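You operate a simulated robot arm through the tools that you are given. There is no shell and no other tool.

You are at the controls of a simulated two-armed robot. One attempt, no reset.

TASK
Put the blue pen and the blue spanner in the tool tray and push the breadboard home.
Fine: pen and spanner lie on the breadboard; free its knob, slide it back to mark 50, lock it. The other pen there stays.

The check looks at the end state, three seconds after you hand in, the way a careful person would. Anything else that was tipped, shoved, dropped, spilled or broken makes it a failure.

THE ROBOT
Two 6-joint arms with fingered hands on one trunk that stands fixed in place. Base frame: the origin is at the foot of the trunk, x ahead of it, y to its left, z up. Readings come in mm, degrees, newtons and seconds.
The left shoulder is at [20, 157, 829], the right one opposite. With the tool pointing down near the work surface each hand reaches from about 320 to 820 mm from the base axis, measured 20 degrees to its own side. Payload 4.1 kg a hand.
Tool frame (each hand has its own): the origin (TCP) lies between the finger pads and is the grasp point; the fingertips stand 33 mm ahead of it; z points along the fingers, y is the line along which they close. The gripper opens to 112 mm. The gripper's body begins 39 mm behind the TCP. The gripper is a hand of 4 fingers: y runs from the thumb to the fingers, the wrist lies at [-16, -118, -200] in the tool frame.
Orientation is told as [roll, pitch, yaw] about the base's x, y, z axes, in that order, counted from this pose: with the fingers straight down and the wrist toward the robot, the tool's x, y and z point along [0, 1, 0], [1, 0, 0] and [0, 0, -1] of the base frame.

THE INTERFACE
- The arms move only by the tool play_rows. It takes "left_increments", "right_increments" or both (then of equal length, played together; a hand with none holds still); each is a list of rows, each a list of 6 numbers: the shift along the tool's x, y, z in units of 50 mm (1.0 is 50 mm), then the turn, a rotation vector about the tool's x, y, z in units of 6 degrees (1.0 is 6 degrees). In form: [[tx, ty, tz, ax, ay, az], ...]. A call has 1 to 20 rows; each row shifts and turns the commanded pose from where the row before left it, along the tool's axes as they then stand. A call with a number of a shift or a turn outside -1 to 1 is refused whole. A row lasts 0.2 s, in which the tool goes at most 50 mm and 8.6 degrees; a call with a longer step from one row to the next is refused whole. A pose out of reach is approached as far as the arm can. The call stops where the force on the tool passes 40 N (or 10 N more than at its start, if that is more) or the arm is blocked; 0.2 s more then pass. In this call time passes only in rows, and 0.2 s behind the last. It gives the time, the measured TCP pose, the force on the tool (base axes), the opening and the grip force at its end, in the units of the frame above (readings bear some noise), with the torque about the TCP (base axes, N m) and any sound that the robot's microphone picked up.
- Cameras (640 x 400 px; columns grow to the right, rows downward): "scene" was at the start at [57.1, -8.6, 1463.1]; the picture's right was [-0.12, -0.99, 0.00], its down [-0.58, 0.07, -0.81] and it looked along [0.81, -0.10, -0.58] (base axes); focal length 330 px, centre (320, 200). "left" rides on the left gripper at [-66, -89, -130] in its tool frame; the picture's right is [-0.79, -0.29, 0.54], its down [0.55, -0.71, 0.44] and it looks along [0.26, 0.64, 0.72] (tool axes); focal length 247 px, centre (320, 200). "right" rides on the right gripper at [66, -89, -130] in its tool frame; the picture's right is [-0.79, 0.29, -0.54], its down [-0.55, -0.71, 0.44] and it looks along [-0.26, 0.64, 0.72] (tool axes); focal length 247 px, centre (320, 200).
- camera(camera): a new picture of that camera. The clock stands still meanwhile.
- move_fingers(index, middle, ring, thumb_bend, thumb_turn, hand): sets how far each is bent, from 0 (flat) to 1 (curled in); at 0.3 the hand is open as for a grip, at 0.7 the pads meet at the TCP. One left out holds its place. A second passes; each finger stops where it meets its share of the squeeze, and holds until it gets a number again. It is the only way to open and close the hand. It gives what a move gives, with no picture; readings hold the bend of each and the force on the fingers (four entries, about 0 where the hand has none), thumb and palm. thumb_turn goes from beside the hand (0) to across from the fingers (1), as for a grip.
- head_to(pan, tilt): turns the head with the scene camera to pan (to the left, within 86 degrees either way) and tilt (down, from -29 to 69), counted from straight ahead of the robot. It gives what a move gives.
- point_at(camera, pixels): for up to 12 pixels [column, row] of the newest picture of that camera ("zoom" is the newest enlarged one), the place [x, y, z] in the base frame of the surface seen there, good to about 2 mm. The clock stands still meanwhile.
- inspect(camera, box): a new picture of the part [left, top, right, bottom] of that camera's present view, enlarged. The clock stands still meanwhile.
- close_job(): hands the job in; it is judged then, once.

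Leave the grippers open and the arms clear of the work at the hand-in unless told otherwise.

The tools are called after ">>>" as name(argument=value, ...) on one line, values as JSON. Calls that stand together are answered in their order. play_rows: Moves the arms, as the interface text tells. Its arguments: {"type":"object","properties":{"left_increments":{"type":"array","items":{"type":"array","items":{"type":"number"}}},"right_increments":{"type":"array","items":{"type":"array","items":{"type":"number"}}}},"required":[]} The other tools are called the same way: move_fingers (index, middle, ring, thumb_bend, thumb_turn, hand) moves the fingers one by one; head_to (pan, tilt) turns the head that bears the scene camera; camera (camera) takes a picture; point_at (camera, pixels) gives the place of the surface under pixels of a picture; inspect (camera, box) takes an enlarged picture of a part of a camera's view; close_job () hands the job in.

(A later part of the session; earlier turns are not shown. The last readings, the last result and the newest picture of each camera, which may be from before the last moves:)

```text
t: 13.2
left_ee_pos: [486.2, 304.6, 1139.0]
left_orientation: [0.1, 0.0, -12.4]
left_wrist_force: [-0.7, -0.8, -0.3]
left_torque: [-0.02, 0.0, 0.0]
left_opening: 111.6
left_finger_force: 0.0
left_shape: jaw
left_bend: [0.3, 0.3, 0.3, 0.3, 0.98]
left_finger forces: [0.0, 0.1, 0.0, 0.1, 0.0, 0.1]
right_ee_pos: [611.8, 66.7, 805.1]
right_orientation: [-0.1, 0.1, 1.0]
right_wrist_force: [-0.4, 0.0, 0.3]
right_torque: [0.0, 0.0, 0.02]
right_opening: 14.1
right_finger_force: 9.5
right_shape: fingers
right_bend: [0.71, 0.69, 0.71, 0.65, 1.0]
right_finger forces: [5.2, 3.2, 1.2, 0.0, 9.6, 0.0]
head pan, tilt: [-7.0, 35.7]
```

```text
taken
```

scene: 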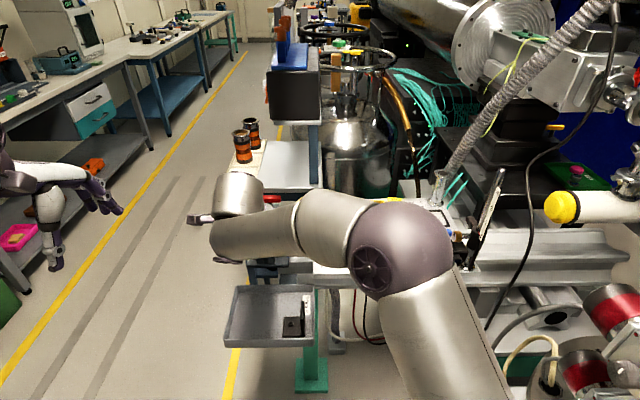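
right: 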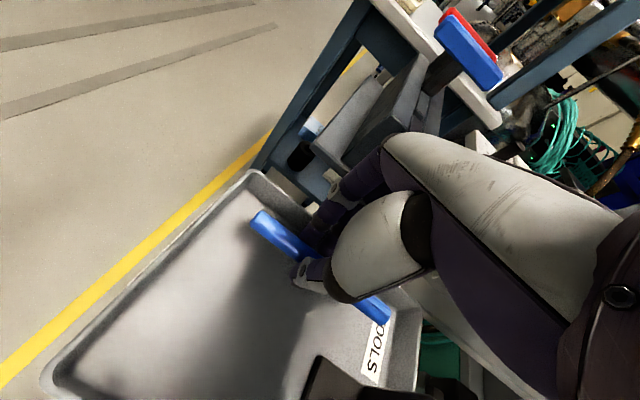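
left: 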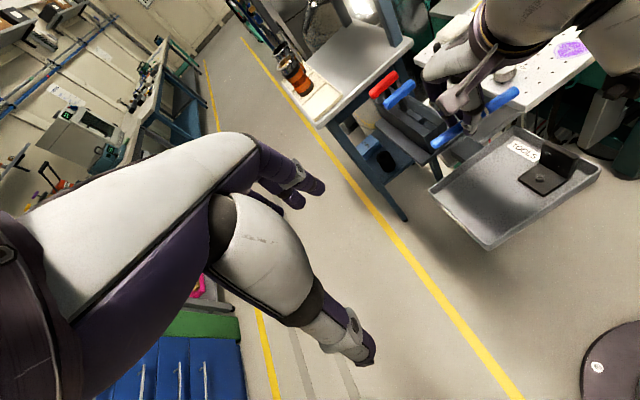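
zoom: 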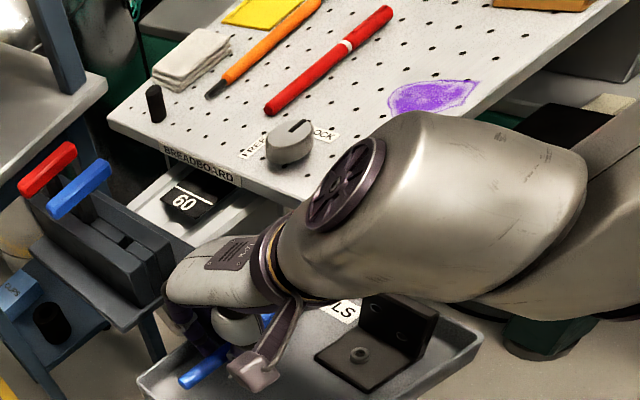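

Pen is over the tray floor, clear of the bracket and walls. I descend 24 mm more to z≈781.

>>> play_rows(right_increments=[[0, 0, 0.2, 0, 0, 0], [0, 0, 0.16, 0, 0, 0], [0, 0, 0.1, 0, 0, 0], [0, 0, 0.04, 0, 0, 0]])

>>> inspect(camera="right", box=[200, 170, 440, 340])

```text
t: 14.2
left_ee_pos: [486.5, 304.3, 1138.7]
left_orientation: [0.1, 0.0, -12.4]
left_wrist_force: [0.0, -0.2, -0.6]
left_torque: [-0.01, 0.05, 0.0]
left_opening: 111.7
left_finger_force: 0.1
left_shape: jaw
left_bend: [0.3, 0.3, 0.3, 0.3, 0.98]
left_finger forces: [0.0, 0.0, 0.0, 0.0, 0.0, 0.0]
right_ee_pos: [610.5, 65.0, 780.9]
right_orientation: [-0.1, 0.1, 1.0]
right_wrist_force: [-0.8, 0.7, 1.4]
right_torque: [-0.01, -0.03, -0.01]
right_opening: 13.9
right_finger_force: 10.6
right_shape: fingers
right_bend: [0.71, 0.69, 0.71, 0.65, 1.0]
right_finger forces: [5.2, 4.7, 1.1, 0.0, 9.9, 0.1]
head pan, tilt: [-7.0, 35.7]
```

```text
2.35 times, centred on (320, 255) of right
```

zoom: 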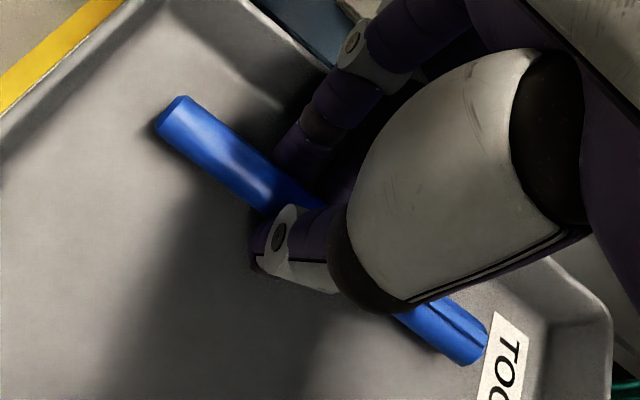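

The pen is at or near the floor (force rose to 1.4 N). I lower 2 mm more, then open the hand slightly to 0.62.

>>> play_rows(right_increments=[[0, 0, 0.04, 0, 0, 0]])

>>> move_fingers(hand="right", index=0.63, middle=0.63, ring=0.63, thumb_bend=0.6)

>>> inspect(camera="right", box=[200, 170, 440, 340])

```text
t: 14.6
left_ee_pos: [485.6, 303.2, 1139.7]
left_orientation: [0.0, -0.1, -12.4]
left_wrist_force: [0.1, -0.3, 0.4]
left_torque: [0.0, 0.03, -0.04]
left_opening: 111.4
left_finger_force: 0.1
left_shape: jaw
left_bend: [0.3, 0.3, 0.3, 0.3, 0.98]
left_finger forces: [0.0, 0.1, 0.1, 0.0, 0.0, 0.0]
right_ee_pos: [612.6, 65.7, 779.1]
right_orientation: [0.1, -0.1, 1.0]
right_wrist_force: [-2.6, 0.7, 6.4]
right_torque: [-0.11, -0.21, -0.04]
right_opening: 14.1
right_finger_force: 14.3
right_shape: fingers
right_bend: [0.71, 0.71, 0.72, 0.65, 1.0]
right_finger forces: [4.7, 12.4, 0.7, 0.1, 10.6, 0.0]
head pan, tilt: [-7.0, 35.7]
```

```text
t: 15.6
left_ee_pos: [485.6, 304.4, 1138.8]
left_orientation: [0.0, 0.0, -12.5]
left_wrist_force: [0.4, 0.5, 0.4]
left_torque: [-0.01, 0.01, 0.01]
left_opening: 111.5
left_finger_force: 0.1
left_shape: jaw
left_bend: [0.3, 0.3, 0.3, 0.3, 0.98]
left_finger forces: [0.0, 0.1, 0.0, 0.0, 0.1, 0.0]
right_ee_pos: [611.7, 65.9, 778.8]
right_orientation: [0.0, -0.1, 1.1]
right_wrist_force: [-14.3, 0.0, 15.3]
right_torque: [-0.26, -0.4, -0.25]
right_opening: 25.3
right_finger_force: 11.0
right_shape: fingers
right_bend: [0.63, 0.72, 0.66, 0.6, 1.0]
right_finger forces: [0.0, 14.1, 6.1, 0.0, 0.2, 0.1]
head pan, tilt: [-7.0, 35.7]
```

```text
2.35 times, centred on (320, 255) of right
```

zoom: 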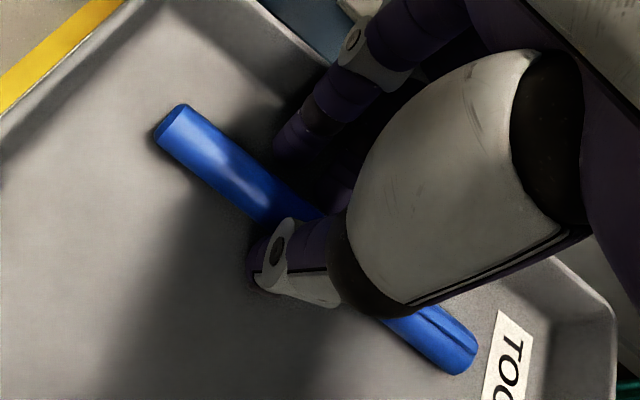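

Thumb has let go, but middle and ring press on something (the tray's back wall foot). The pen is free on the floor, so I raise the hand gently and look.

>>> play_rows(right_increments=[[0, -0.03, -0.06, 0, 0, 0], [0, 0, -0.1, 0, 0, 0], [0, 0, -0.2, 0, 0, 0], [0, 0, -0.2, 0, 0, 0]])

>>> inspect(camera="right", box=[200, 170, 440, 340])

```text
t: 16.6
left_ee_pos: [485.9, 304.2, 1137.6]
left_orientation: [0.0, 0.0, -12.4]
left_wrist_force: [0.1, -0.2, 0.3]
left_torque: [0.04, 0.02, 0.04]
left_opening: 111.9
left_finger_force: 0.1
left_shape: jaw
left_bend: [0.3, 0.3, 0.3, 0.3, 0.98]
left_finger forces: [0.1, 0.0, 0.0, 0.0, 0.0, 0.0]
right_ee_pos: [610.8, 66.3, 807.5]
right_orientation: [0.0, 0.0, 0.9]
right_wrist_force: [0.1, -0.3, -0.4]
right_torque: [0.02, 0.0, 0.04]
right_opening: 25.1
right_finger_force: 0.1
right_shape: fingers
right_bend: [0.63, 0.63, 0.63, 0.6, 1.0]
right_finger forces: [0.0, 0.0, 0.0, 0.0, 0.0, 0.0]
head pan, tilt: [-7.0, 35.7]
```

```text
2.35 times, centred on (320, 255) of right
```

zoom: 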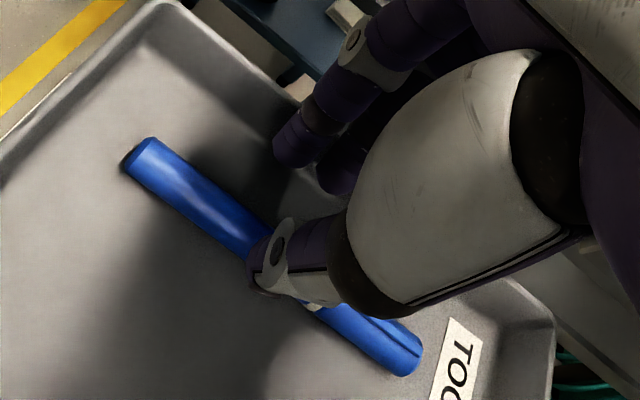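

The pen lies on the tray floor. I rise to z≈960 and check the result.

>>> play_rows(right_increments=[[0, 0, -0.6, 0, 0, 0], [0, 0, -0.8, 0, 0, 0], [0, 0, -0.8, 0, 0, 0], [0, 0, -0.8, 0, 0, 0]])

>>> camera(camera="right")

>>> inspect(camera="left", box=[400, 0, 640, 200])

>>> point_at(camera="zoom", pixels=[[205, 165], [185, 188], [240, 185], [165, 148], [158, 155], [290, 205], [185, 205], [165, 197], [290, 150], [305, 125]])

```text
t: 17.6
left_ee_pos: [486.4, 303.5, 1139.6]
left_orientation: [0.0, 0.0, -12.4]
left_wrist_force: [0.8, -0.1, -1.1]
left_torque: [-0.01, 0.01, -0.04]
left_opening: 111.5
left_finger_force: 0.0
left_shape: jaw
left_bend: [0.3, 0.3, 0.3, 0.3, 0.98]
left_finger forces: [0.0, 0.0, 0.0, 0.0, 0.1, 0.0]
right_ee_pos: [610.5, 67.2, 954.6]
right_orientation: [0.1, 0.2, 1.1]
right_wrist_force: [0.2, -0.7, -0.4]
right_torque: [-0.02, 0.02, 0.03]
right_opening: 25.0
right_finger_force: 0.2
right_shape: fingers
right_bend: [0.63, 0.63, 0.63, 0.6, 1.0]
right_finger forces: [0.0, 0.0, 0.0, 0.1, 0.0, 0.1]
head pan, tilt: [-7.0, 35.7]
```

```text
taken
```

right: 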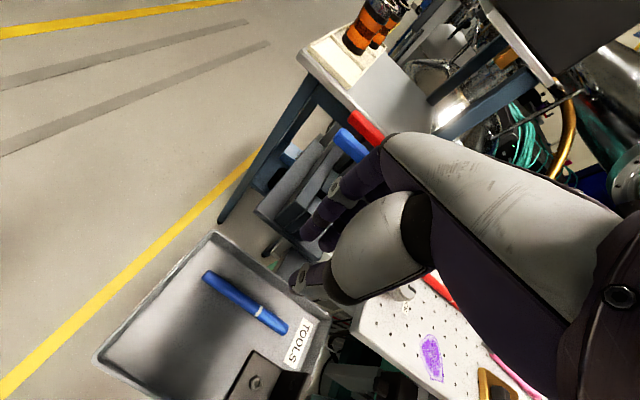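

```text
2.00 times, centred on (520, 100) of left
```

zoom: 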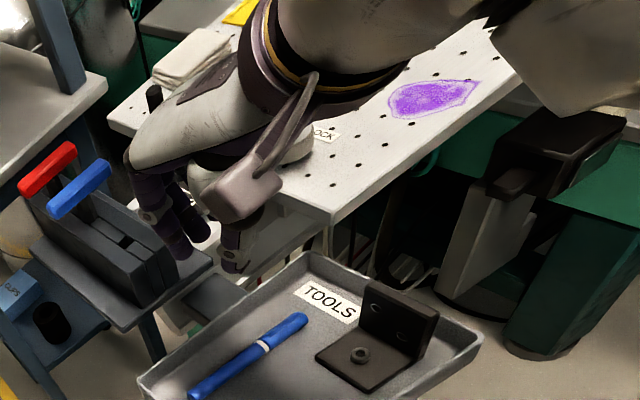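

```text
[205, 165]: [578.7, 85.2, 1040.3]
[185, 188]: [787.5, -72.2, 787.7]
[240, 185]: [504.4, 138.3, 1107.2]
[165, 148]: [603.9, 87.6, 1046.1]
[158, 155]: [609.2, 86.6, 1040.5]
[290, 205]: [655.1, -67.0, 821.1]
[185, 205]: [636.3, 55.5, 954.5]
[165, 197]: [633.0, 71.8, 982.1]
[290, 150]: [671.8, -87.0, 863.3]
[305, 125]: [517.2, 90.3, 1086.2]
```

The pen lies in the tray. I measure its ends in the right view at (206,276) and (284,330), and plan the spanner.

>>> point_at(camera="right", pixels=[[208, 276], [282, 329], [245, 301], [265, 290], [240, 320], [262, 360]])

>>> inspect(camera="scene", box=[390, 200, 480, 270])

>>> point_at(camera="zoom", pixels=[[95, 225], [130, 230], [160, 225], [200, 215], [200, 240], [260, 205], [300, 215], [400, 215], [430, 205], [430, 230], [200, 265], [300, 270]])

```text
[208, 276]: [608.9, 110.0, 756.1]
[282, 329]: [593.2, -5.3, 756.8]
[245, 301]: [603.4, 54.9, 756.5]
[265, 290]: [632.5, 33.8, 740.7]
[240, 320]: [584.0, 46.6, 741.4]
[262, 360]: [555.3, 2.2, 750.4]
```

```text
5.71 times, centred on (435, 235) of scene
```

zoom: 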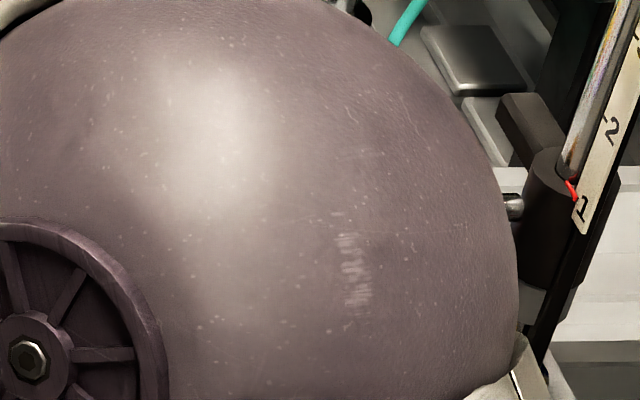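

```text
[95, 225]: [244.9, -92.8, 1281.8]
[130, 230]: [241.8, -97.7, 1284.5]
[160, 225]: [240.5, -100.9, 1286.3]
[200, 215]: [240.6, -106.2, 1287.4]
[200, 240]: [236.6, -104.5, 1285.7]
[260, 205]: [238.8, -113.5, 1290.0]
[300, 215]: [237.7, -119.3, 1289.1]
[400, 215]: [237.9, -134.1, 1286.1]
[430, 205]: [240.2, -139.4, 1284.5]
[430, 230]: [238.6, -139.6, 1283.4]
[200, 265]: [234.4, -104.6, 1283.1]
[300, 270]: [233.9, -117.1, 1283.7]
```

Pen in tray is centred near (603,55). To make room for the spanner I'll nudge it ~20 mm towards the back wall with closed fingers: close hand, turn to −7.8°, go in front of the pen, descend to z≈800.

>>> move_fingers(hand="right", index=0.69, middle=0.69, ring=0.69, thumb_bend=0.69)

>>> play_rows(right_increments=[[0, 0, 0, 0, 0, 0.735], [0, 0, 0, 0, 0, 0.735], [0.194, -0.78, 0, 0, 0, 0], [0, 0, 0.77, 0, 0, 0], [0, 0, 0.77, 0, 0, 0], [0, 0, 0.77, 0, 0, 0], [0, 0, 0.77, 0, 0, 0]])

>>> inspect(camera="right", box=[160, 170, 440, 370])

```text
t: 18.6
left_ee_pos: [485.8, 302.5, 1139.9]
left_orientation: [0.1, 0.0, -12.4]
left_wrist_force: [-0.4, 0.1, 0.2]
left_torque: [0.01, 0.03, 0.02]
left_opening: 111.6
left_finger_force: 0.1
left_shape: jaw
left_bend: [0.3, 0.3, 0.3, 0.3, 0.98]
left_finger forces: [0.1, 0.0, 0.0, 0.0, 0.0, 0.1]
right_ee_pos: [609.8, 66.1, 955.6]
right_orientation: [-0.1, 0.0, 1.1]
right_wrist_force: [0.5, 0.2, -0.2]
right_torque: [-0.01, 0.01, 0.03]
right_opening: 6.1
right_finger_force: 0.0
right_shape: fingers
right_bend: [0.69, 0.69, 0.69, 0.69, 1.0]
right_finger forces: [0.1, 0.0, 0.1, 0.0, 0.0, 0.1]
head pan, tilt: [-7.0, 35.7]
```

```text
t: 20.2
left_ee_pos: [486.3, 304.2, 1139.7]
left_orientation: [0.0, 0.1, -12.4]
left_wrist_force: [0.5, 0.8, 0.9]
left_torque: [0.01, -0.04, -0.04]
left_opening: 111.4
left_finger_force: 0.1
left_shape: jaw
left_bend: [0.3, 0.3, 0.3, 0.3, 0.98]
left_finger forces: [0.1, 0.0, 0.0, 0.1, 0.0, 0.0]
right_ee_pos: [573.8, 82.1, 800.9]
right_orientation: [0.1, -0.1, -7.8]
right_wrist_force: [0.7, 0.0, -0.8]
right_torque: [-0.03, -0.02, 0.0]
right_opening: 5.6
right_finger_force: 0.0
right_shape: fingers
right_bend: [0.69, 0.69, 0.69, 0.69, 1.0]
right_finger forces: [0.0, 0.1, 0.0, 0.0, 0.1, 0.1]
head pan, tilt: [-7.0, 35.7]
```

```text
2.00 times, centred on (300, 270) of right
```

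zoom: 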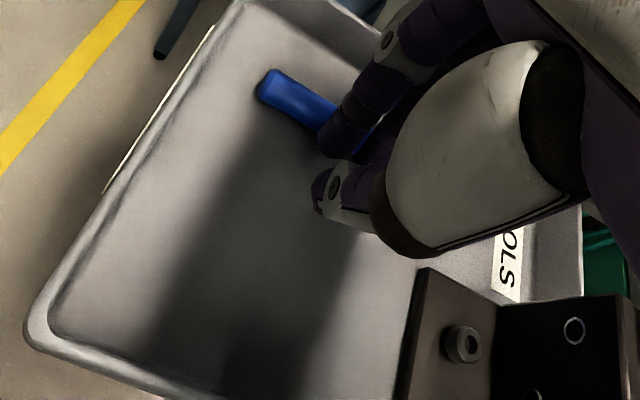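

I step back 5 mm and lower to z≈784, then push gently +x about 25 mm.

>>> play_rows(right_increments=[[0, -0.12, 0, 0, 0, 0], [0, 0, 0.17, 0, 0, 0], [0, 0, 0.16, 0, 0, 0]])

>>> inspect(camera="right", box=[160, 170, 440, 370])

```text
t: 21.0
left_ee_pos: [487.2, 303.2, 1139.6]
left_orientation: [-0.1, 0.0, -12.4]
left_wrist_force: [0.4, 0.7, -0.9]
left_torque: [0.01, 0.04, -0.03]
left_opening: 112.0
left_finger_force: 0.1
left_shape: jaw
left_bend: [0.3, 0.3, 0.3, 0.3, 0.98]
left_finger forces: [0.0, 0.0, 0.0, 0.0, 0.1, 0.1]
right_ee_pos: [568.7, 82.4, 786.4]
right_orientation: [0.0, 0.0, -7.8]
right_wrist_force: [0.5, 0.6, 0.4]
right_torque: [0.01, 0.01, -0.03]
right_opening: 5.7
right_finger_force: 0.2
right_shape: fingers
right_bend: [0.69, 0.69, 0.69, 0.69, 1.0]
right_finger forces: [0.0, 0.0, 0.1, 0.0, 0.0, 0.0]
head pan, tilt: [-7.0, 35.7]
```

```text
2.00 times, centred on (300, 270) of right
```

zoom: 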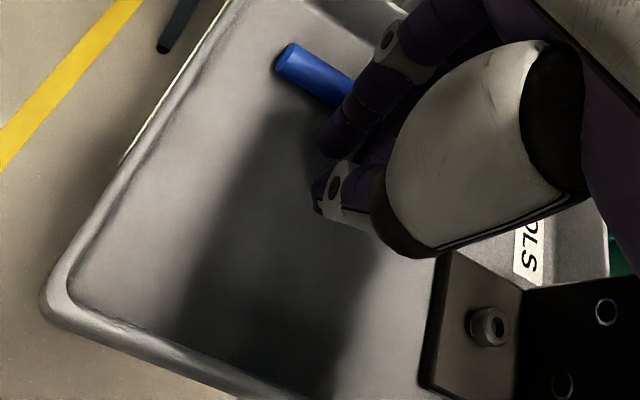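

Now the gentle push, 30 mm in small rows.

>>> play_rows(right_increments=[[0, 0.12, 0, 0, 0, 0], [0, 0.12, 0, 0, 0, 0], [0, 0.12, 0, 0, 0, 0], [0, 0.12, 0, 0, 0, 0], [0, 0.12, 0, 0, 0, 0]])

>>> camera(camera="right")

>>> point_at(camera="right", pixels=[[305, 200], [310, 195], [300, 190], [320, 205]])

```text
t: 22.2
left_ee_pos: [486.5, 303.4, 1139.0]
left_orientation: [0.0, 0.0, -12.4]
left_wrist_force: [0.4, 0.2, -0.7]
left_torque: [-0.03, 0.03, -0.02]
left_opening: 111.6
left_finger_force: 0.2
left_shape: jaw
left_bend: [0.3, 0.3, 0.3, 0.3, 0.98]
left_finger forces: [0.0, 0.0, 0.0, 0.0, 0.0, 0.0]
right_ee_pos: [596.9, 77.3, 786.8]
right_orientation: [0.0, 0.0, -7.7]
right_wrist_force: [-0.9, -0.2, 0.0]
right_torque: [0.01, 0.01, 0.01]
right_opening: 5.5
right_finger_force: 0.3
right_shape: fingers
right_bend: [0.69, 0.69, 0.69, 0.69, 1.0]
right_finger forces: [0.0, 0.2, 0.0, 0.0, 0.0, 0.1]
head pan, tilt: [-7.0, 35.7]
```

```text
taken
```

right: 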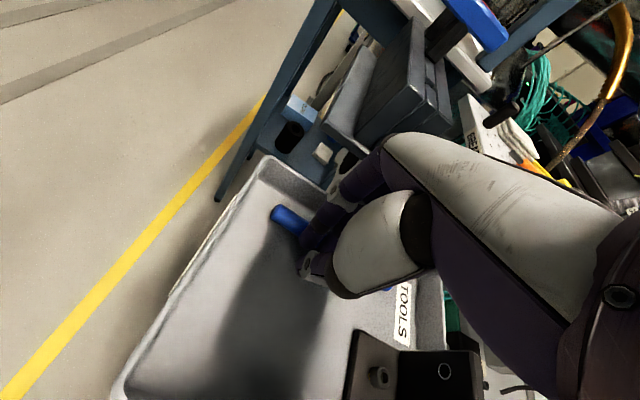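

```text
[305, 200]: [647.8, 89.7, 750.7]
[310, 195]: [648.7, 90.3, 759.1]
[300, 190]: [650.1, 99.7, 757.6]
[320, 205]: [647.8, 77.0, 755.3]
```

The pen moved back with the fingers. I back off 5 mm and rise to z≈955.

>>> play_rows(right_increments=[[0, -0.1, 0, 0, 0, 0], [0, 0, -0.4, 0, 0, 0], [0, 0, -0.7, 0, 0, 0], [0, 0, -0.8, 0, 0, 0], [0, 0, -0.8, 0, 0, 0], [0, 0, -0.7, 0, 0, 0]])

>>> camera(camera="right")

>>> inspect(camera="left", box=[400, 0, 640, 260])

```text
t: 23.6
left_ee_pos: [486.1, 305.0, 1139.0]
left_orientation: [0.1, 0.0, -12.4]
left_wrist_force: [0.2, 0.2, -0.6]
left_torque: [-0.03, 0.04, 0.02]
left_opening: 111.7
left_finger_force: 0.0
left_shape: jaw
left_bend: [0.3, 0.3, 0.3, 0.3, 0.98]
left_finger forces: [0.1, 0.1, 0.0, 0.1, 0.0, 0.0]
right_ee_pos: [592.4, 80.2, 953.9]
right_orientation: [0.0, -0.1, -7.8]
right_wrist_force: [0.4, 0.8, 0.0]
right_torque: [0.02, 0.01, 0.0]
right_opening: 5.8
right_finger_force: 0.0
right_shape: fingers
right_bend: [0.69, 0.69, 0.69, 0.69, 1.0]
right_finger forces: [0.1, 0.0, 0.0, 0.1, 0.1, 0.0]
head pan, tilt: [-7.0, 35.7]
```

```text
taken
```

right: 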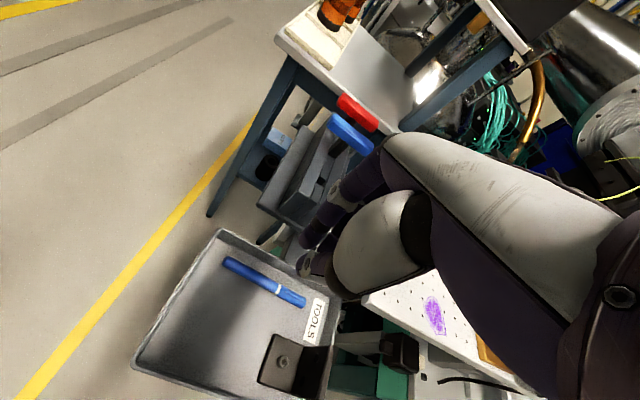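

```text
1.54 times, centred on (520, 130) of left
```

zoom: 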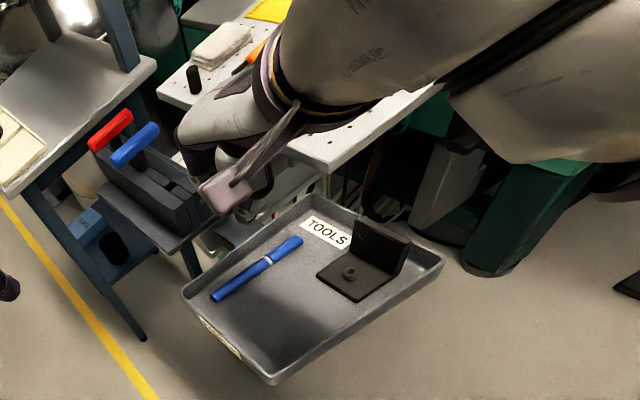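

>>> point_at(camera="right", pixels=[[226, 263], [302, 301], [265, 283], [250, 320], [275, 335]])

```text
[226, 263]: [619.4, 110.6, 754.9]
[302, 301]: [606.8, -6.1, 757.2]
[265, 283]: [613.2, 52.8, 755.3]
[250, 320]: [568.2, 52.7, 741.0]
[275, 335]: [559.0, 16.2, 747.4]
```

The pen is now back at x≈614, leaving a lane for the spanner. I turn to yaw −18° (keeps the wrist left of the rod) and fly toward the spanner at z≈1000, stopping short at y≈−320 to look.

>>> play_rows(right_increments=[[0, 0, -0.4, 0, 0, 0.85], [0, 0, -0.4, 0, 0, 0.85], [-0.632, 0.406, 0, 0, 0, 0], [-0.632, 0.406, 0, 0, 0, 0], [-0.632, 0.406, 0, 0, 0, 0], [-0.632, 0.406, 0, 0, 0, 0], [-0.632, 0.406, 0, 0, 0, 0], [-0.632, 0.406, 0, 0, 0, 0], [-0.632, 0.406, 0, 0, 0, 0], [-0.632, 0.406, 0, 0, 0, 0], [-0.632, 0.406, 0, 0, 0, 0], [-0.632, 0.406, 0, 0, 0, 0], [-0.632, 0.406, 0, 0, 0, 0]])

>>> move_fingers(hand="right", index=0.56, middle=0.56, ring=0.56, thumb_bend=0.56)

>>> camera(camera="right")

>>> camera(camera="scene")

>>> inspect(camera="left", box=[400, 0, 640, 150])

```text
t: 26.4
left_ee_pos: [486.8, 304.8, 1139.1]
left_orientation: [-0.1, 0.1, -12.4]
left_wrist_force: [0.5, 0.4, 0.6]
left_torque: [-0.01, -0.01, 0.01]
left_opening: 111.7
left_finger_force: 0.1
left_shape: jaw
left_bend: [0.3, 0.3, 0.3, 0.3, 0.98]
left_finger forces: [0.1, 0.1, 0.0, 0.0, 0.0, 0.0]
right_ee_pos: [699.0, -320.7, 996.8]
right_orientation: [0.0, -0.1, -17.9]
right_wrist_force: [0.4, 0.4, 0.4]
right_torque: [0.0, -0.01, -0.01]
right_opening: 5.4
right_finger_force: 0.1
right_shape: fingers
right_bend: [0.69, 0.69, 0.69, 0.69, 1.0]
right_finger forces: [0.0, 0.1, 0.0, 0.0, 0.0, 0.1]
head pan, tilt: [-7.0, 35.7]
```

```text
t: 27.4
left_ee_pos: [486.0, 304.6, 1138.7]
left_orientation: [0.0, -0.1, -12.5]
left_wrist_force: [0.3, -0.7, -0.9]
left_torque: [-0.01, 0.0, -0.03]
left_opening: 111.6
left_finger_force: 0.0
left_shape: jaw
left_bend: [0.3, 0.3, 0.3, 0.3, 0.98]
left_finger forces: [0.0, 0.0, 0.0, 0.0, 0.0, 0.1]
right_ee_pos: [699.3, -321.6, 996.9]
right_orientation: [0.0, -0.1, -17.9]
right_wrist_force: [-0.2, 0.9, 0.3]
right_torque: [0.0, 0.02, 0.03]
right_opening: 40.0
right_finger_force: 0.1
right_shape: fingers
right_bend: [0.56, 0.56, 0.56, 0.56, 1.0]
right_finger forces: [0.0, 0.0, 0.0, 0.0, 0.0, 0.0]
head pan, tilt: [-7.0, 35.7]
```

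```text
taken
```

right: 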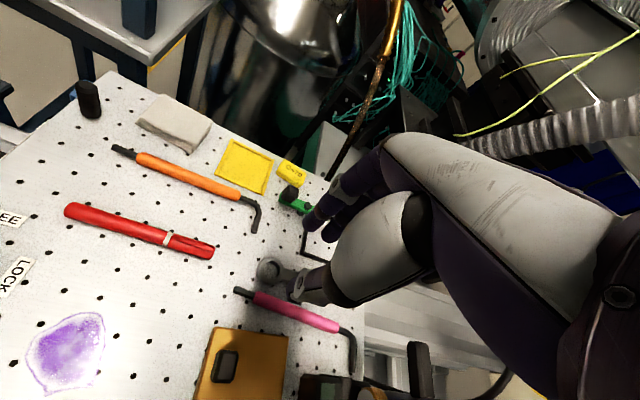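

```text
taken
```

scene: 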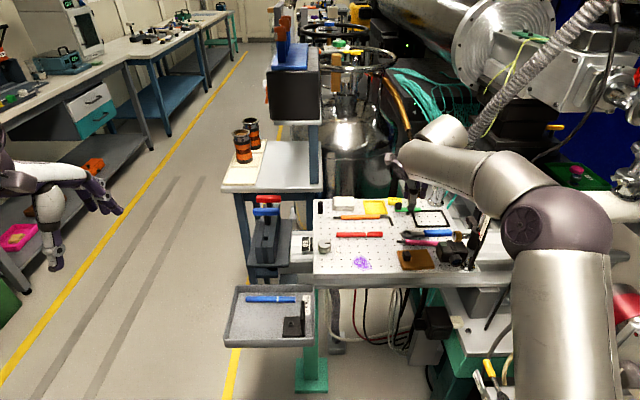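

```text
2.67 times, centred on (520, 75) of left
```

zoom: 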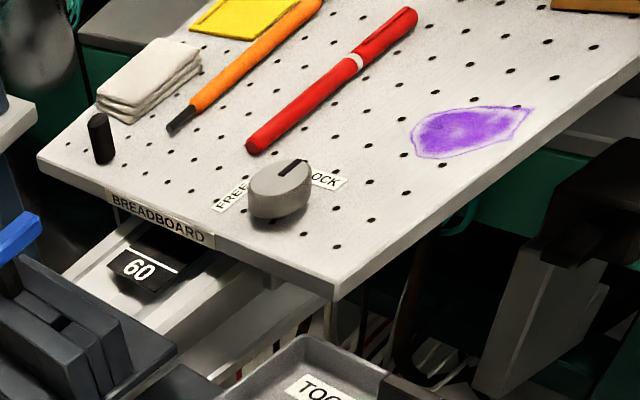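

The forearm passes near the rod's top. I measure the forearm's underside and the rod.

>>> inspect(camera="scene", box=[380, 110, 620, 290])

>>> point_at(camera="scene", pixels=[[478, 190], [480, 205], [495, 214], [505, 200], [470, 165], [440, 155], [430, 140], [520, 235], [525, 190], [580, 230], [415, 165], [455, 125]])

```text
2.22 times, centred on (500, 200) of scene
```

zoom: 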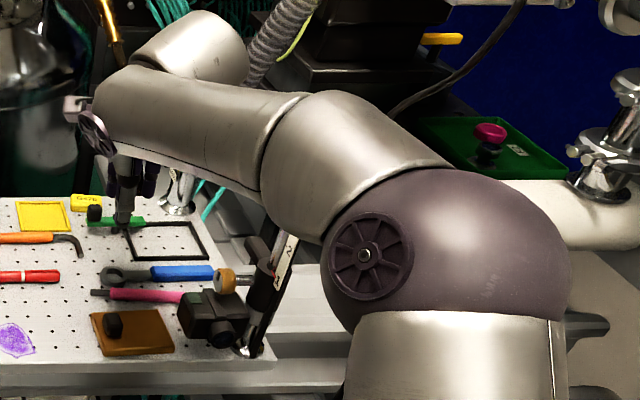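

```text
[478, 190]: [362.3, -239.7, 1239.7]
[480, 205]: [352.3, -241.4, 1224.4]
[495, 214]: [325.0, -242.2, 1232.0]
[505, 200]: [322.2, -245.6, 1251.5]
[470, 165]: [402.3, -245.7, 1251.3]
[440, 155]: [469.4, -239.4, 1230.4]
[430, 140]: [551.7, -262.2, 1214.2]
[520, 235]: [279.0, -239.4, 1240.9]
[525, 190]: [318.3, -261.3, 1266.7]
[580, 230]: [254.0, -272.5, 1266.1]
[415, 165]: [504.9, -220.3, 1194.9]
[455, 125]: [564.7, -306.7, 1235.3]
```

Forearm is about 200 mm left of the rod, plenty of room. I go on to above the spanner's handle, near (717,−392).

>>> play_rows(right_increments=[[-0.41, 0.257, 0, 0, 0, 0], [-0.41, 0.257, 0, 0, 0, 0], [-0.41, 0.257, 0, 0, 0, 0]])

>>> camera(camera="right")

>>> inspect(camera="right", box=[200, 180, 360, 320])

>>> inspect(camera="scene", box=[390, 190, 510, 280])

```text
t: 28.2
left_ee_pos: [487.0, 303.6, 1139.2]
left_orientation: [0.0, 0.1, -12.4]
left_wrist_force: [-0.1, 0.3, 0.7]
left_torque: [-0.01, 0.01, -0.01]
left_opening: 111.6
left_finger_force: 0.1
left_shape: jaw
left_bend: [0.3, 0.3, 0.3, 0.3, 0.98]
left_finger forces: [0.0, 0.0, 0.1, 0.1, 0.0, 0.1]
right_ee_pos: [714.8, -390.1, 994.9]
right_orientation: [0.0, 0.0, -17.9]
right_wrist_force: [0.2, 0.0, -0.1]
right_torque: [-0.01, 0.0, 0.02]
right_opening: 40.0
right_finger_force: 0.0
right_shape: fingers
right_bend: [0.56, 0.56, 0.56, 0.56, 1.0]
right_finger forces: [0.0, 0.0, 0.1, 0.1, 0.0, 0.0]
head pan, tilt: [-7.0, 35.7]
```

```text
taken
```

right: 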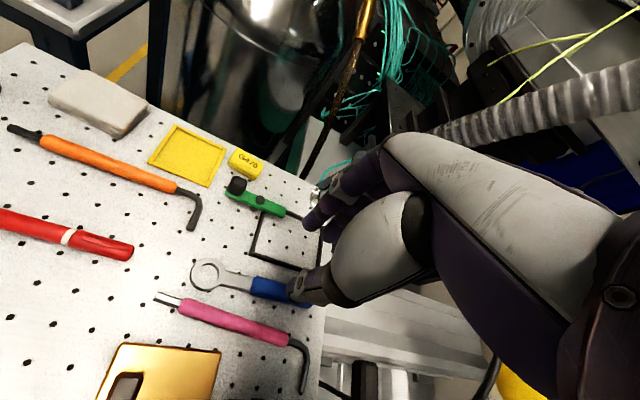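

```text
2.86 times, centred on (280, 250) of right
```

zoom: 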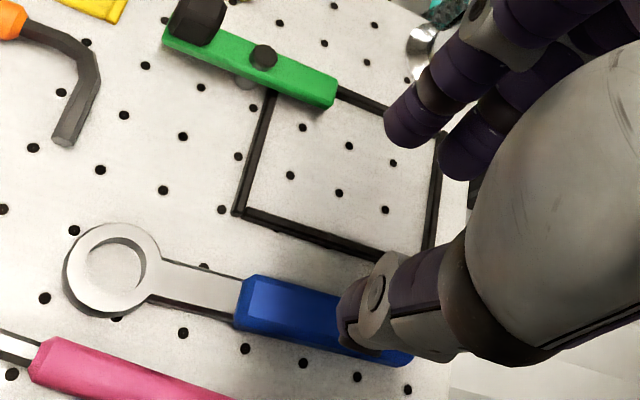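

```text
4.44 times, centred on (450, 235) of scene
```

zoom: 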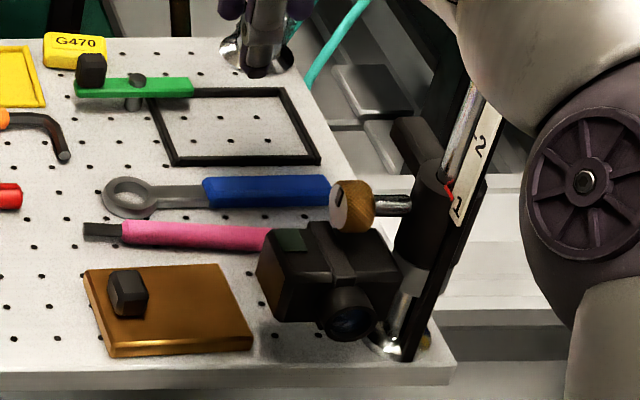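

I measure spanner handle, black frame and pink tool in that view.

>>> inspect(camera="right", box=[168, 180, 392, 320])

>>> point_at(camera="zoom", pixels=[[248, 290], [242, 318], [290, 290], [290, 312], [285, 335], [335, 300], [330, 320], [300, 232], [370, 255], [110, 250], [200, 285], [140, 370]])

>>> point_at(camera="zoom", pixels=[[400, 362], [410, 355], [300, 220], [300, 245], [370, 245], [390, 130], [460, 165], [355, 340], [350, 310], [60, 340], [225, 395], [80, 270]])

```text
2.86 times, centred on (280, 250) of right
```

zoom: 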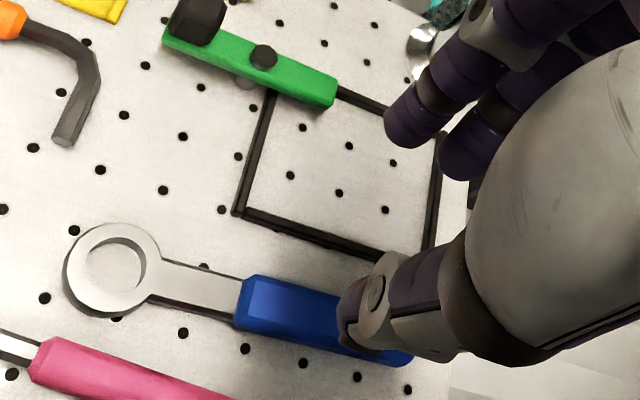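

```text
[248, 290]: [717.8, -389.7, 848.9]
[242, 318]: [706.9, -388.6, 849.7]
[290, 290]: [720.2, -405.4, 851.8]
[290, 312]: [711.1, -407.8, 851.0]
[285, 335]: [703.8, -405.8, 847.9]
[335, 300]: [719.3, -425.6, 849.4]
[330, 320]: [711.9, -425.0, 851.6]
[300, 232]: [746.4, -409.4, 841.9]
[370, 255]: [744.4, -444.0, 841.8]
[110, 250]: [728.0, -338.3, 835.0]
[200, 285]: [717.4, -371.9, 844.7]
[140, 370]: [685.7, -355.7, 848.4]
```

```text
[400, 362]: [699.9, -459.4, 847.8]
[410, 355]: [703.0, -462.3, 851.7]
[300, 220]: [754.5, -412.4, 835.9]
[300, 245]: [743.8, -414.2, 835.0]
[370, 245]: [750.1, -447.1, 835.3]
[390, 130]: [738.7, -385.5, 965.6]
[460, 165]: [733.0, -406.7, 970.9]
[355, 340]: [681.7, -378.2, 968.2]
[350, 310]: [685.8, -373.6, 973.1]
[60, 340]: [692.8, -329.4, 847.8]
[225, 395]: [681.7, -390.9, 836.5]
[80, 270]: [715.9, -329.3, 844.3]
```

Handle axis passes (713.5,−392), 18 mm wide; the frame's edge is at x≈745 and the pink tool's back edge near x≈680. I set yaw −14°, narrow to 0.59, and descend to z≈892.

>>> move_fingers(hand="right", index=0.59, middle=0.59, ring=0.585, thumb_bend=0.59)

>>> play_rows(right_increments=[[-0.045, -0.015, 0, 0, 0, -0.65], [0, 0, 0.52, 0, 0, 0], [0, 0, 0.52, 0, 0, 0], [0, 0, 0.52, 0, 0, 0], [0, 0, 0.5, 0, 0, 0]])

>>> inspect(camera="right", box=[168, 160, 408, 310])

>>> inspect(camera="scene", box=[380, 110, 620, 290])

```text
t: 29.2
left_ee_pos: [486.6, 303.9, 1138.9]
left_orientation: [0.1, 0.2, -12.4]
left_wrist_force: [-0.1, 0.7, 0.1]
left_torque: [-0.01, 0.0, -0.01]
left_opening: 111.7
left_finger_force: 0.0
left_shape: jaw
left_bend: [0.3, 0.3, 0.3, 0.3, 0.98]
left_finger forces: [0.0, 0.0, 0.0, 0.0, 0.1, 0.0]
right_ee_pos: [716.4, -390.8, 993.2]
right_orientation: [0.0, 0.1, -18.0]
right_wrist_force: [-0.6, -0.8, 0.0]
right_torque: [0.0, 0.03, 0.0]
right_opening: 33.2
right_finger_force: 0.1
right_shape: fingers
right_bend: [0.59, 0.59, 0.58, 0.59, 1.0]
right_finger forces: [0.0, 0.0, 0.0, 0.1, 0.1, 0.0]
head pan, tilt: [-7.0, 35.7]
```

```text
t: 30.4
left_ee_pos: [485.4, 302.6, 1139.8]
left_orientation: [0.0, 0.0, -12.4]
left_wrist_force: [-0.3, -0.2, 0.6]
left_torque: [-0.02, 0.0, -0.01]
left_opening: 111.8
left_finger_force: 0.1
left_shape: jaw
left_bend: [0.3, 0.3, 0.3, 0.3, 0.98]
left_finger forces: [0.0, 0.0, 0.1, 0.0, 0.1, 0.0]
right_ee_pos: [716.4, -393.1, 893.6]
right_orientation: [-0.1, 0.0, -14.1]
right_wrist_force: [-0.4, 0.3, 0.1]
right_torque: [0.0, 0.0, -0.01]
right_opening: 32.8
right_finger_force: 0.0
right_shape: fingers
right_bend: [0.59, 0.59, 0.58, 0.59, 1.0]
right_finger forces: [0.0, 0.0, 0.1, 0.1, 0.0, 0.1]
head pan, tilt: [-7.0, 35.7]
```

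```text
2.67 times, centred on (288, 235) of right
```

zoom: 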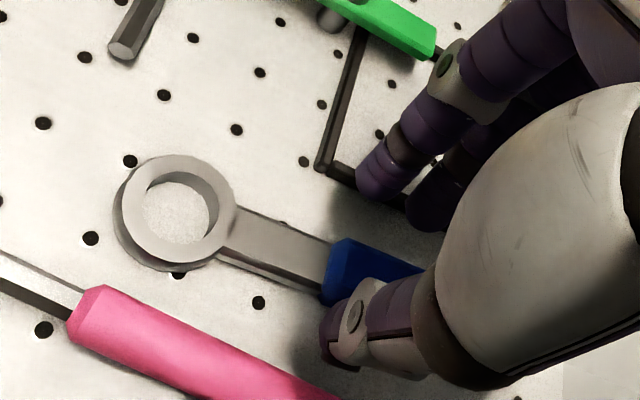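

```text
2.22 times, centred on (500, 200) of scene
```

zoom: 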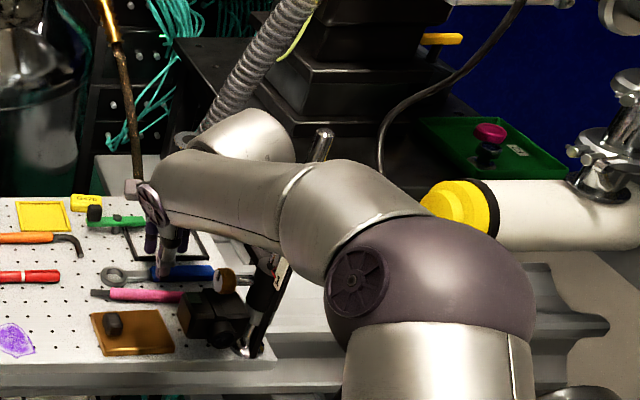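

I check rod clearance and fingertip positions: rod tip near raw (501,171), forearm near (488,188).

>>> point_at(camera="scene", pixels=[[501, 172], [490, 190], [480, 180], [470, 165], [495, 200], [455, 175], [465, 212], [460, 170]])

>>> inspect(camera="right", box=[168, 160, 408, 310])

>>> point_at(camera="zoom", pixels=[[365, 170], [375, 190], [390, 175], [420, 220], [325, 320], [335, 350], [330, 365], [350, 255], [340, 285], [395, 270], [335, 175], [345, 165]])

```text
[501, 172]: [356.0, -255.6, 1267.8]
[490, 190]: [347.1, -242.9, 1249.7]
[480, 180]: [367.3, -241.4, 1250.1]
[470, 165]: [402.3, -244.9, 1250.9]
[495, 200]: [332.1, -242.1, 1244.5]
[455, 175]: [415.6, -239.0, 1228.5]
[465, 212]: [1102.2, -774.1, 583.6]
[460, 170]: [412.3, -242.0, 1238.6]
```

```text
2.67 times, centred on (288, 235) of right
```

zoom: 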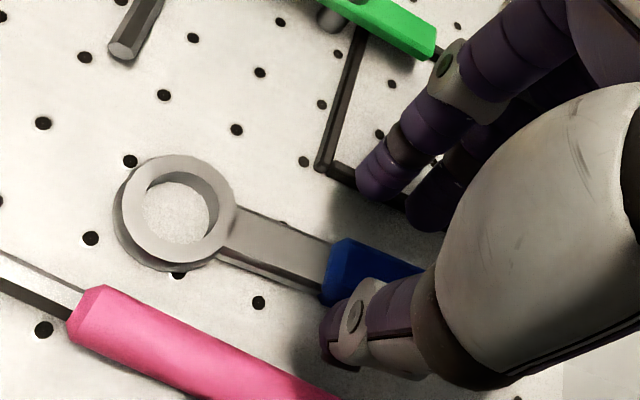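

```text
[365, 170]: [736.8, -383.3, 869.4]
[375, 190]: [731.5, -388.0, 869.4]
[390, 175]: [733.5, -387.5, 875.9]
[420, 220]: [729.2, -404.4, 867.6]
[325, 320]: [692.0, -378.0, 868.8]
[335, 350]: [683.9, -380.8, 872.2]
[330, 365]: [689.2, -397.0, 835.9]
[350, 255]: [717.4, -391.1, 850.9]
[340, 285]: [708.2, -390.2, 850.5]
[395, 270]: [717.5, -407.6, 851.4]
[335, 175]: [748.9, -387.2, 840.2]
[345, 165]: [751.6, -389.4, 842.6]
```

Fingers clear the handle on both sides. I descend 20 mm to z≈873.5.

>>> play_rows(right_increments=[[0, 0, 0.12, 0, 0, 0], [0, 0, 0.12, 0, 0, 0], [0, 0, 0.1, 0, 0, 0], [0, 0, 0.06, 0, 0, 0]])

>>> inspect(camera="right", box=[168, 160, 408, 310])

>>> camera(camera="scene")

```text
t: 31.4
left_ee_pos: [487.0, 305.1, 1139.4]
left_orientation: [-0.1, 0.0, -12.4]
left_wrist_force: [0.2, 0.2, 0.3]
left_torque: [0.03, 0.02, 0.0]
left_opening: 111.6
left_finger_force: 0.1
left_shape: jaw
left_bend: [0.3, 0.3, 0.3, 0.3, 0.98]
left_finger forces: [0.0, 0.0, 0.1, 0.1, 0.0, 0.1]
right_ee_pos: [714.5, -393.1, 872.6]
right_orientation: [0.0, 0.0, -14.0]
right_wrist_force: [0.6, 0.1, 0.8]
right_torque: [-0.03, -0.02, 0.02]
right_opening: 32.3
right_finger_force: 0.7
right_shape: fingers
right_bend: [0.59, 0.59, 0.58, 0.59, 1.0]
right_finger forces: [0.0, 0.0, 0.0, 0.1, 0.3, 0.0]
head pan, tilt: [-7.0, 35.7]
```

```text
2.67 times, centred on (288, 235) of right
```

zoom: 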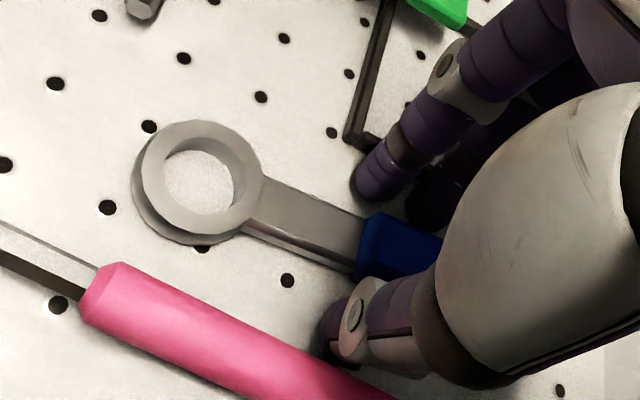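

```text
taken
```

scene: 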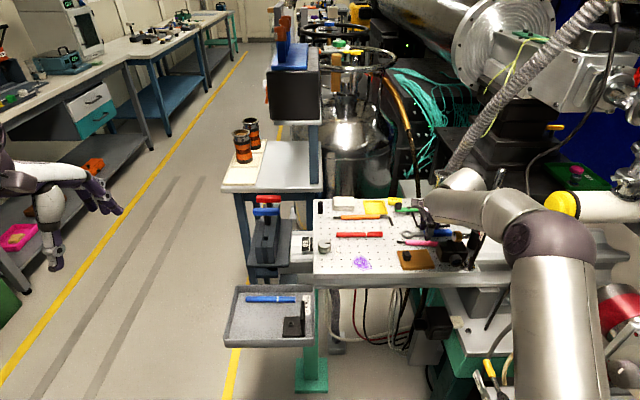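

Thumb and fingers are on either side of the handle. I close the grip.

>>> move_fingers(hand="right", index=0.75, middle=0.75, ring=0.75, thumb_bend=0.75)

>>> inspect(camera="right", box=[168, 160, 408, 310])

```text
t: 32.4
left_ee_pos: [486.9, 303.4, 1138.9]
left_orientation: [0.1, 0.0, -12.3]
left_wrist_force: [-0.4, 0.2, 0.0]
left_torque: [0.03, 0.01, -0.01]
left_opening: 111.5
left_finger_force: 0.1
left_shape: jaw
left_bend: [0.3, 0.3, 0.3, 0.3, 0.98]
left_finger forces: [0.0, 0.0, 0.1, 0.1, 0.0, 0.1]
right_ee_pos: [713.1, -392.6, 872.3]
right_orientation: [0.1, 0.1, -14.2]
right_wrist_force: [-0.5, 0.3, 0.0]
right_torque: [0.06, 0.0, 0.02]
right_opening: 17.1
right_finger_force: 18.1
right_shape: fingers
right_bend: [0.73, 0.72, 0.74, 0.64, 1.0]
right_finger forces: [10.0, 5.0, 2.5, 0.0, 18.2, 0.0]
head pan, tilt: [-7.0, 35.7]
```

```text
2.67 times, centred on (288, 235) of right
```

zoom: 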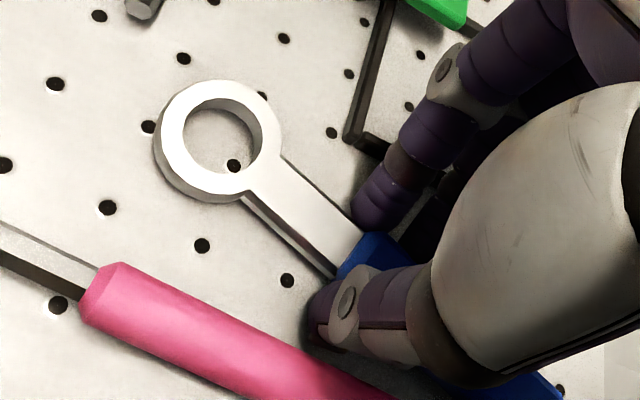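

Gripped at 18 N; the spanner turned some 15° in the hand. I lift slowly, straight up.

>>> play_rows(right_increments=[[0, 0, -0.15, 0, 0, 0], [0, 0, -0.2, 0, 0, 0], [0, 0, -0.3, 0, 0, 0]])

>>> camera(camera="right")

>>> inspect(camera="scene", box=[390, 170, 510, 280])

```text
t: 33.2
left_ee_pos: [485.3, 303.3, 1140.1]
left_orientation: [0.0, 0.0, -12.4]
left_wrist_force: [-0.2, -0.3, -0.2]
left_torque: [0.0, -0.01, 0.01]
left_opening: 111.5
left_finger_force: 0.1
left_shape: jaw
left_bend: [0.3, 0.3, 0.3, 0.3, 0.98]
left_finger forces: [0.1, 0.0, 0.0, 0.1, 0.1, 0.0]
right_ee_pos: [713.3, -392.1, 904.2]
right_orientation: [0.0, 0.2, -14.1]
right_wrist_force: [-0.2, 0.6, -0.9]
right_torque: [0.01, -0.03, 0.03]
right_opening: 17.1
right_finger_force: 17.7
right_shape: fingers
right_bend: [0.73, 0.73, 0.74, 0.64, 0.99]
right_finger forces: [9.9, 5.0, 2.4, 0.1, 18.2, 0.0]
head pan, tilt: [-7.0, 35.7]
```

```text
taken
```

right: 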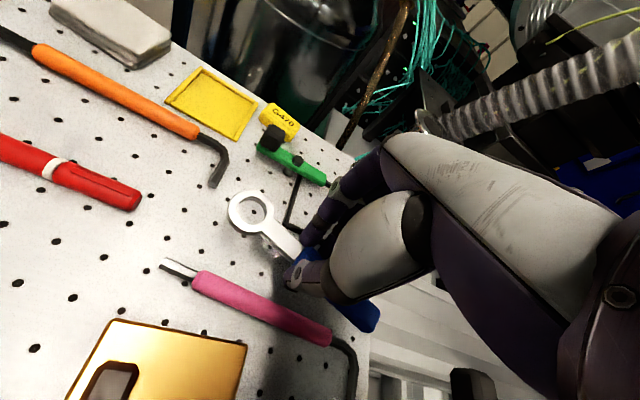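

```text
3.64 times, centred on (450, 225) of scene
```

zoom: 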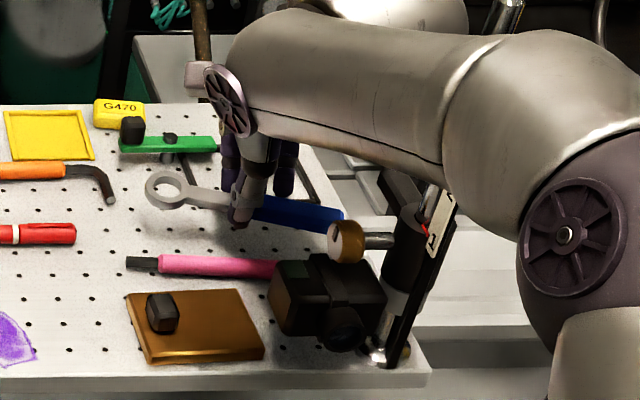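

Spanner is lifted clean, pink tool unmoved. I raise it to z≈975 and measure its ends.

>>> play_rows(right_increments=[[0, 0, -0.47, 0, 0, 0], [0, 0, -0.47, 0, 0, 0], [0, 0, -0.47, 0, 0, 0]])

>>> inspect(camera="right", box=[168, 160, 408, 340])

>>> point_at(camera="zoom", pixels=[[210, 85], [240, 150], [260, 90], [330, 190], [310, 200], [500, 345], [520, 355], [490, 350], [345, 210], [330, 230]])

```text
t: 34.0
left_ee_pos: [486.5, 303.6, 1139.5]
left_orientation: [0.0, 0.0, -12.4]
left_wrist_force: [0.8, -0.1, -0.6]
left_torque: [0.03, 0.01, -0.03]
left_opening: 111.4
left_finger_force: 0.1
left_shape: jaw
left_bend: [0.3, 0.3, 0.3, 0.3, 0.98]
left_finger forces: [0.0, 0.0, 0.0, 0.1, 0.0, 0.0]
right_ee_pos: [711.7, -392.2, 974.9]
right_orientation: [0.0, 0.0, -13.9]
right_wrist_force: [-0.3, 0.1, -0.5]
right_torque: [0.01, -0.01, 0.01]
right_opening: 16.5
right_finger_force: 18.1
right_shape: fingers
right_bend: [0.73, 0.73, 0.74, 0.64, 0.99]
right_finger forces: [9.8, 5.0, 2.4, 0.0, 18.0, 0.1]
head pan, tilt: [-7.0, 35.7]
```

```text
2.22 times, centred on (288, 250) of right
```

zoom: 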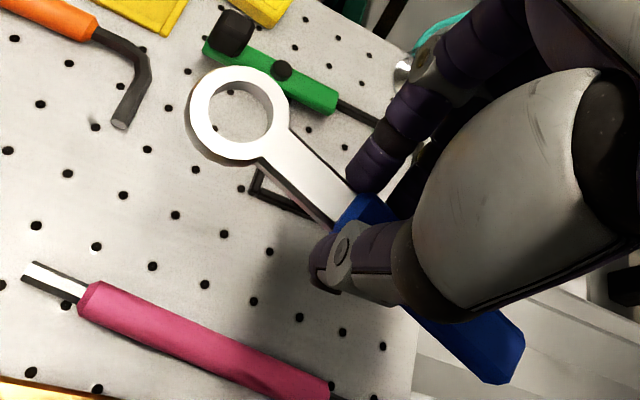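

```text
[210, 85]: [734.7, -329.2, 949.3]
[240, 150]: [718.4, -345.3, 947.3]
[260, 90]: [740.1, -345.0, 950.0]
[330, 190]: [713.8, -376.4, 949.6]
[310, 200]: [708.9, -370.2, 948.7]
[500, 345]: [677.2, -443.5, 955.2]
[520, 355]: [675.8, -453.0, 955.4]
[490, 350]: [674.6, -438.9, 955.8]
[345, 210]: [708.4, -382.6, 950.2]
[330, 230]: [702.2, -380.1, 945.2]
```

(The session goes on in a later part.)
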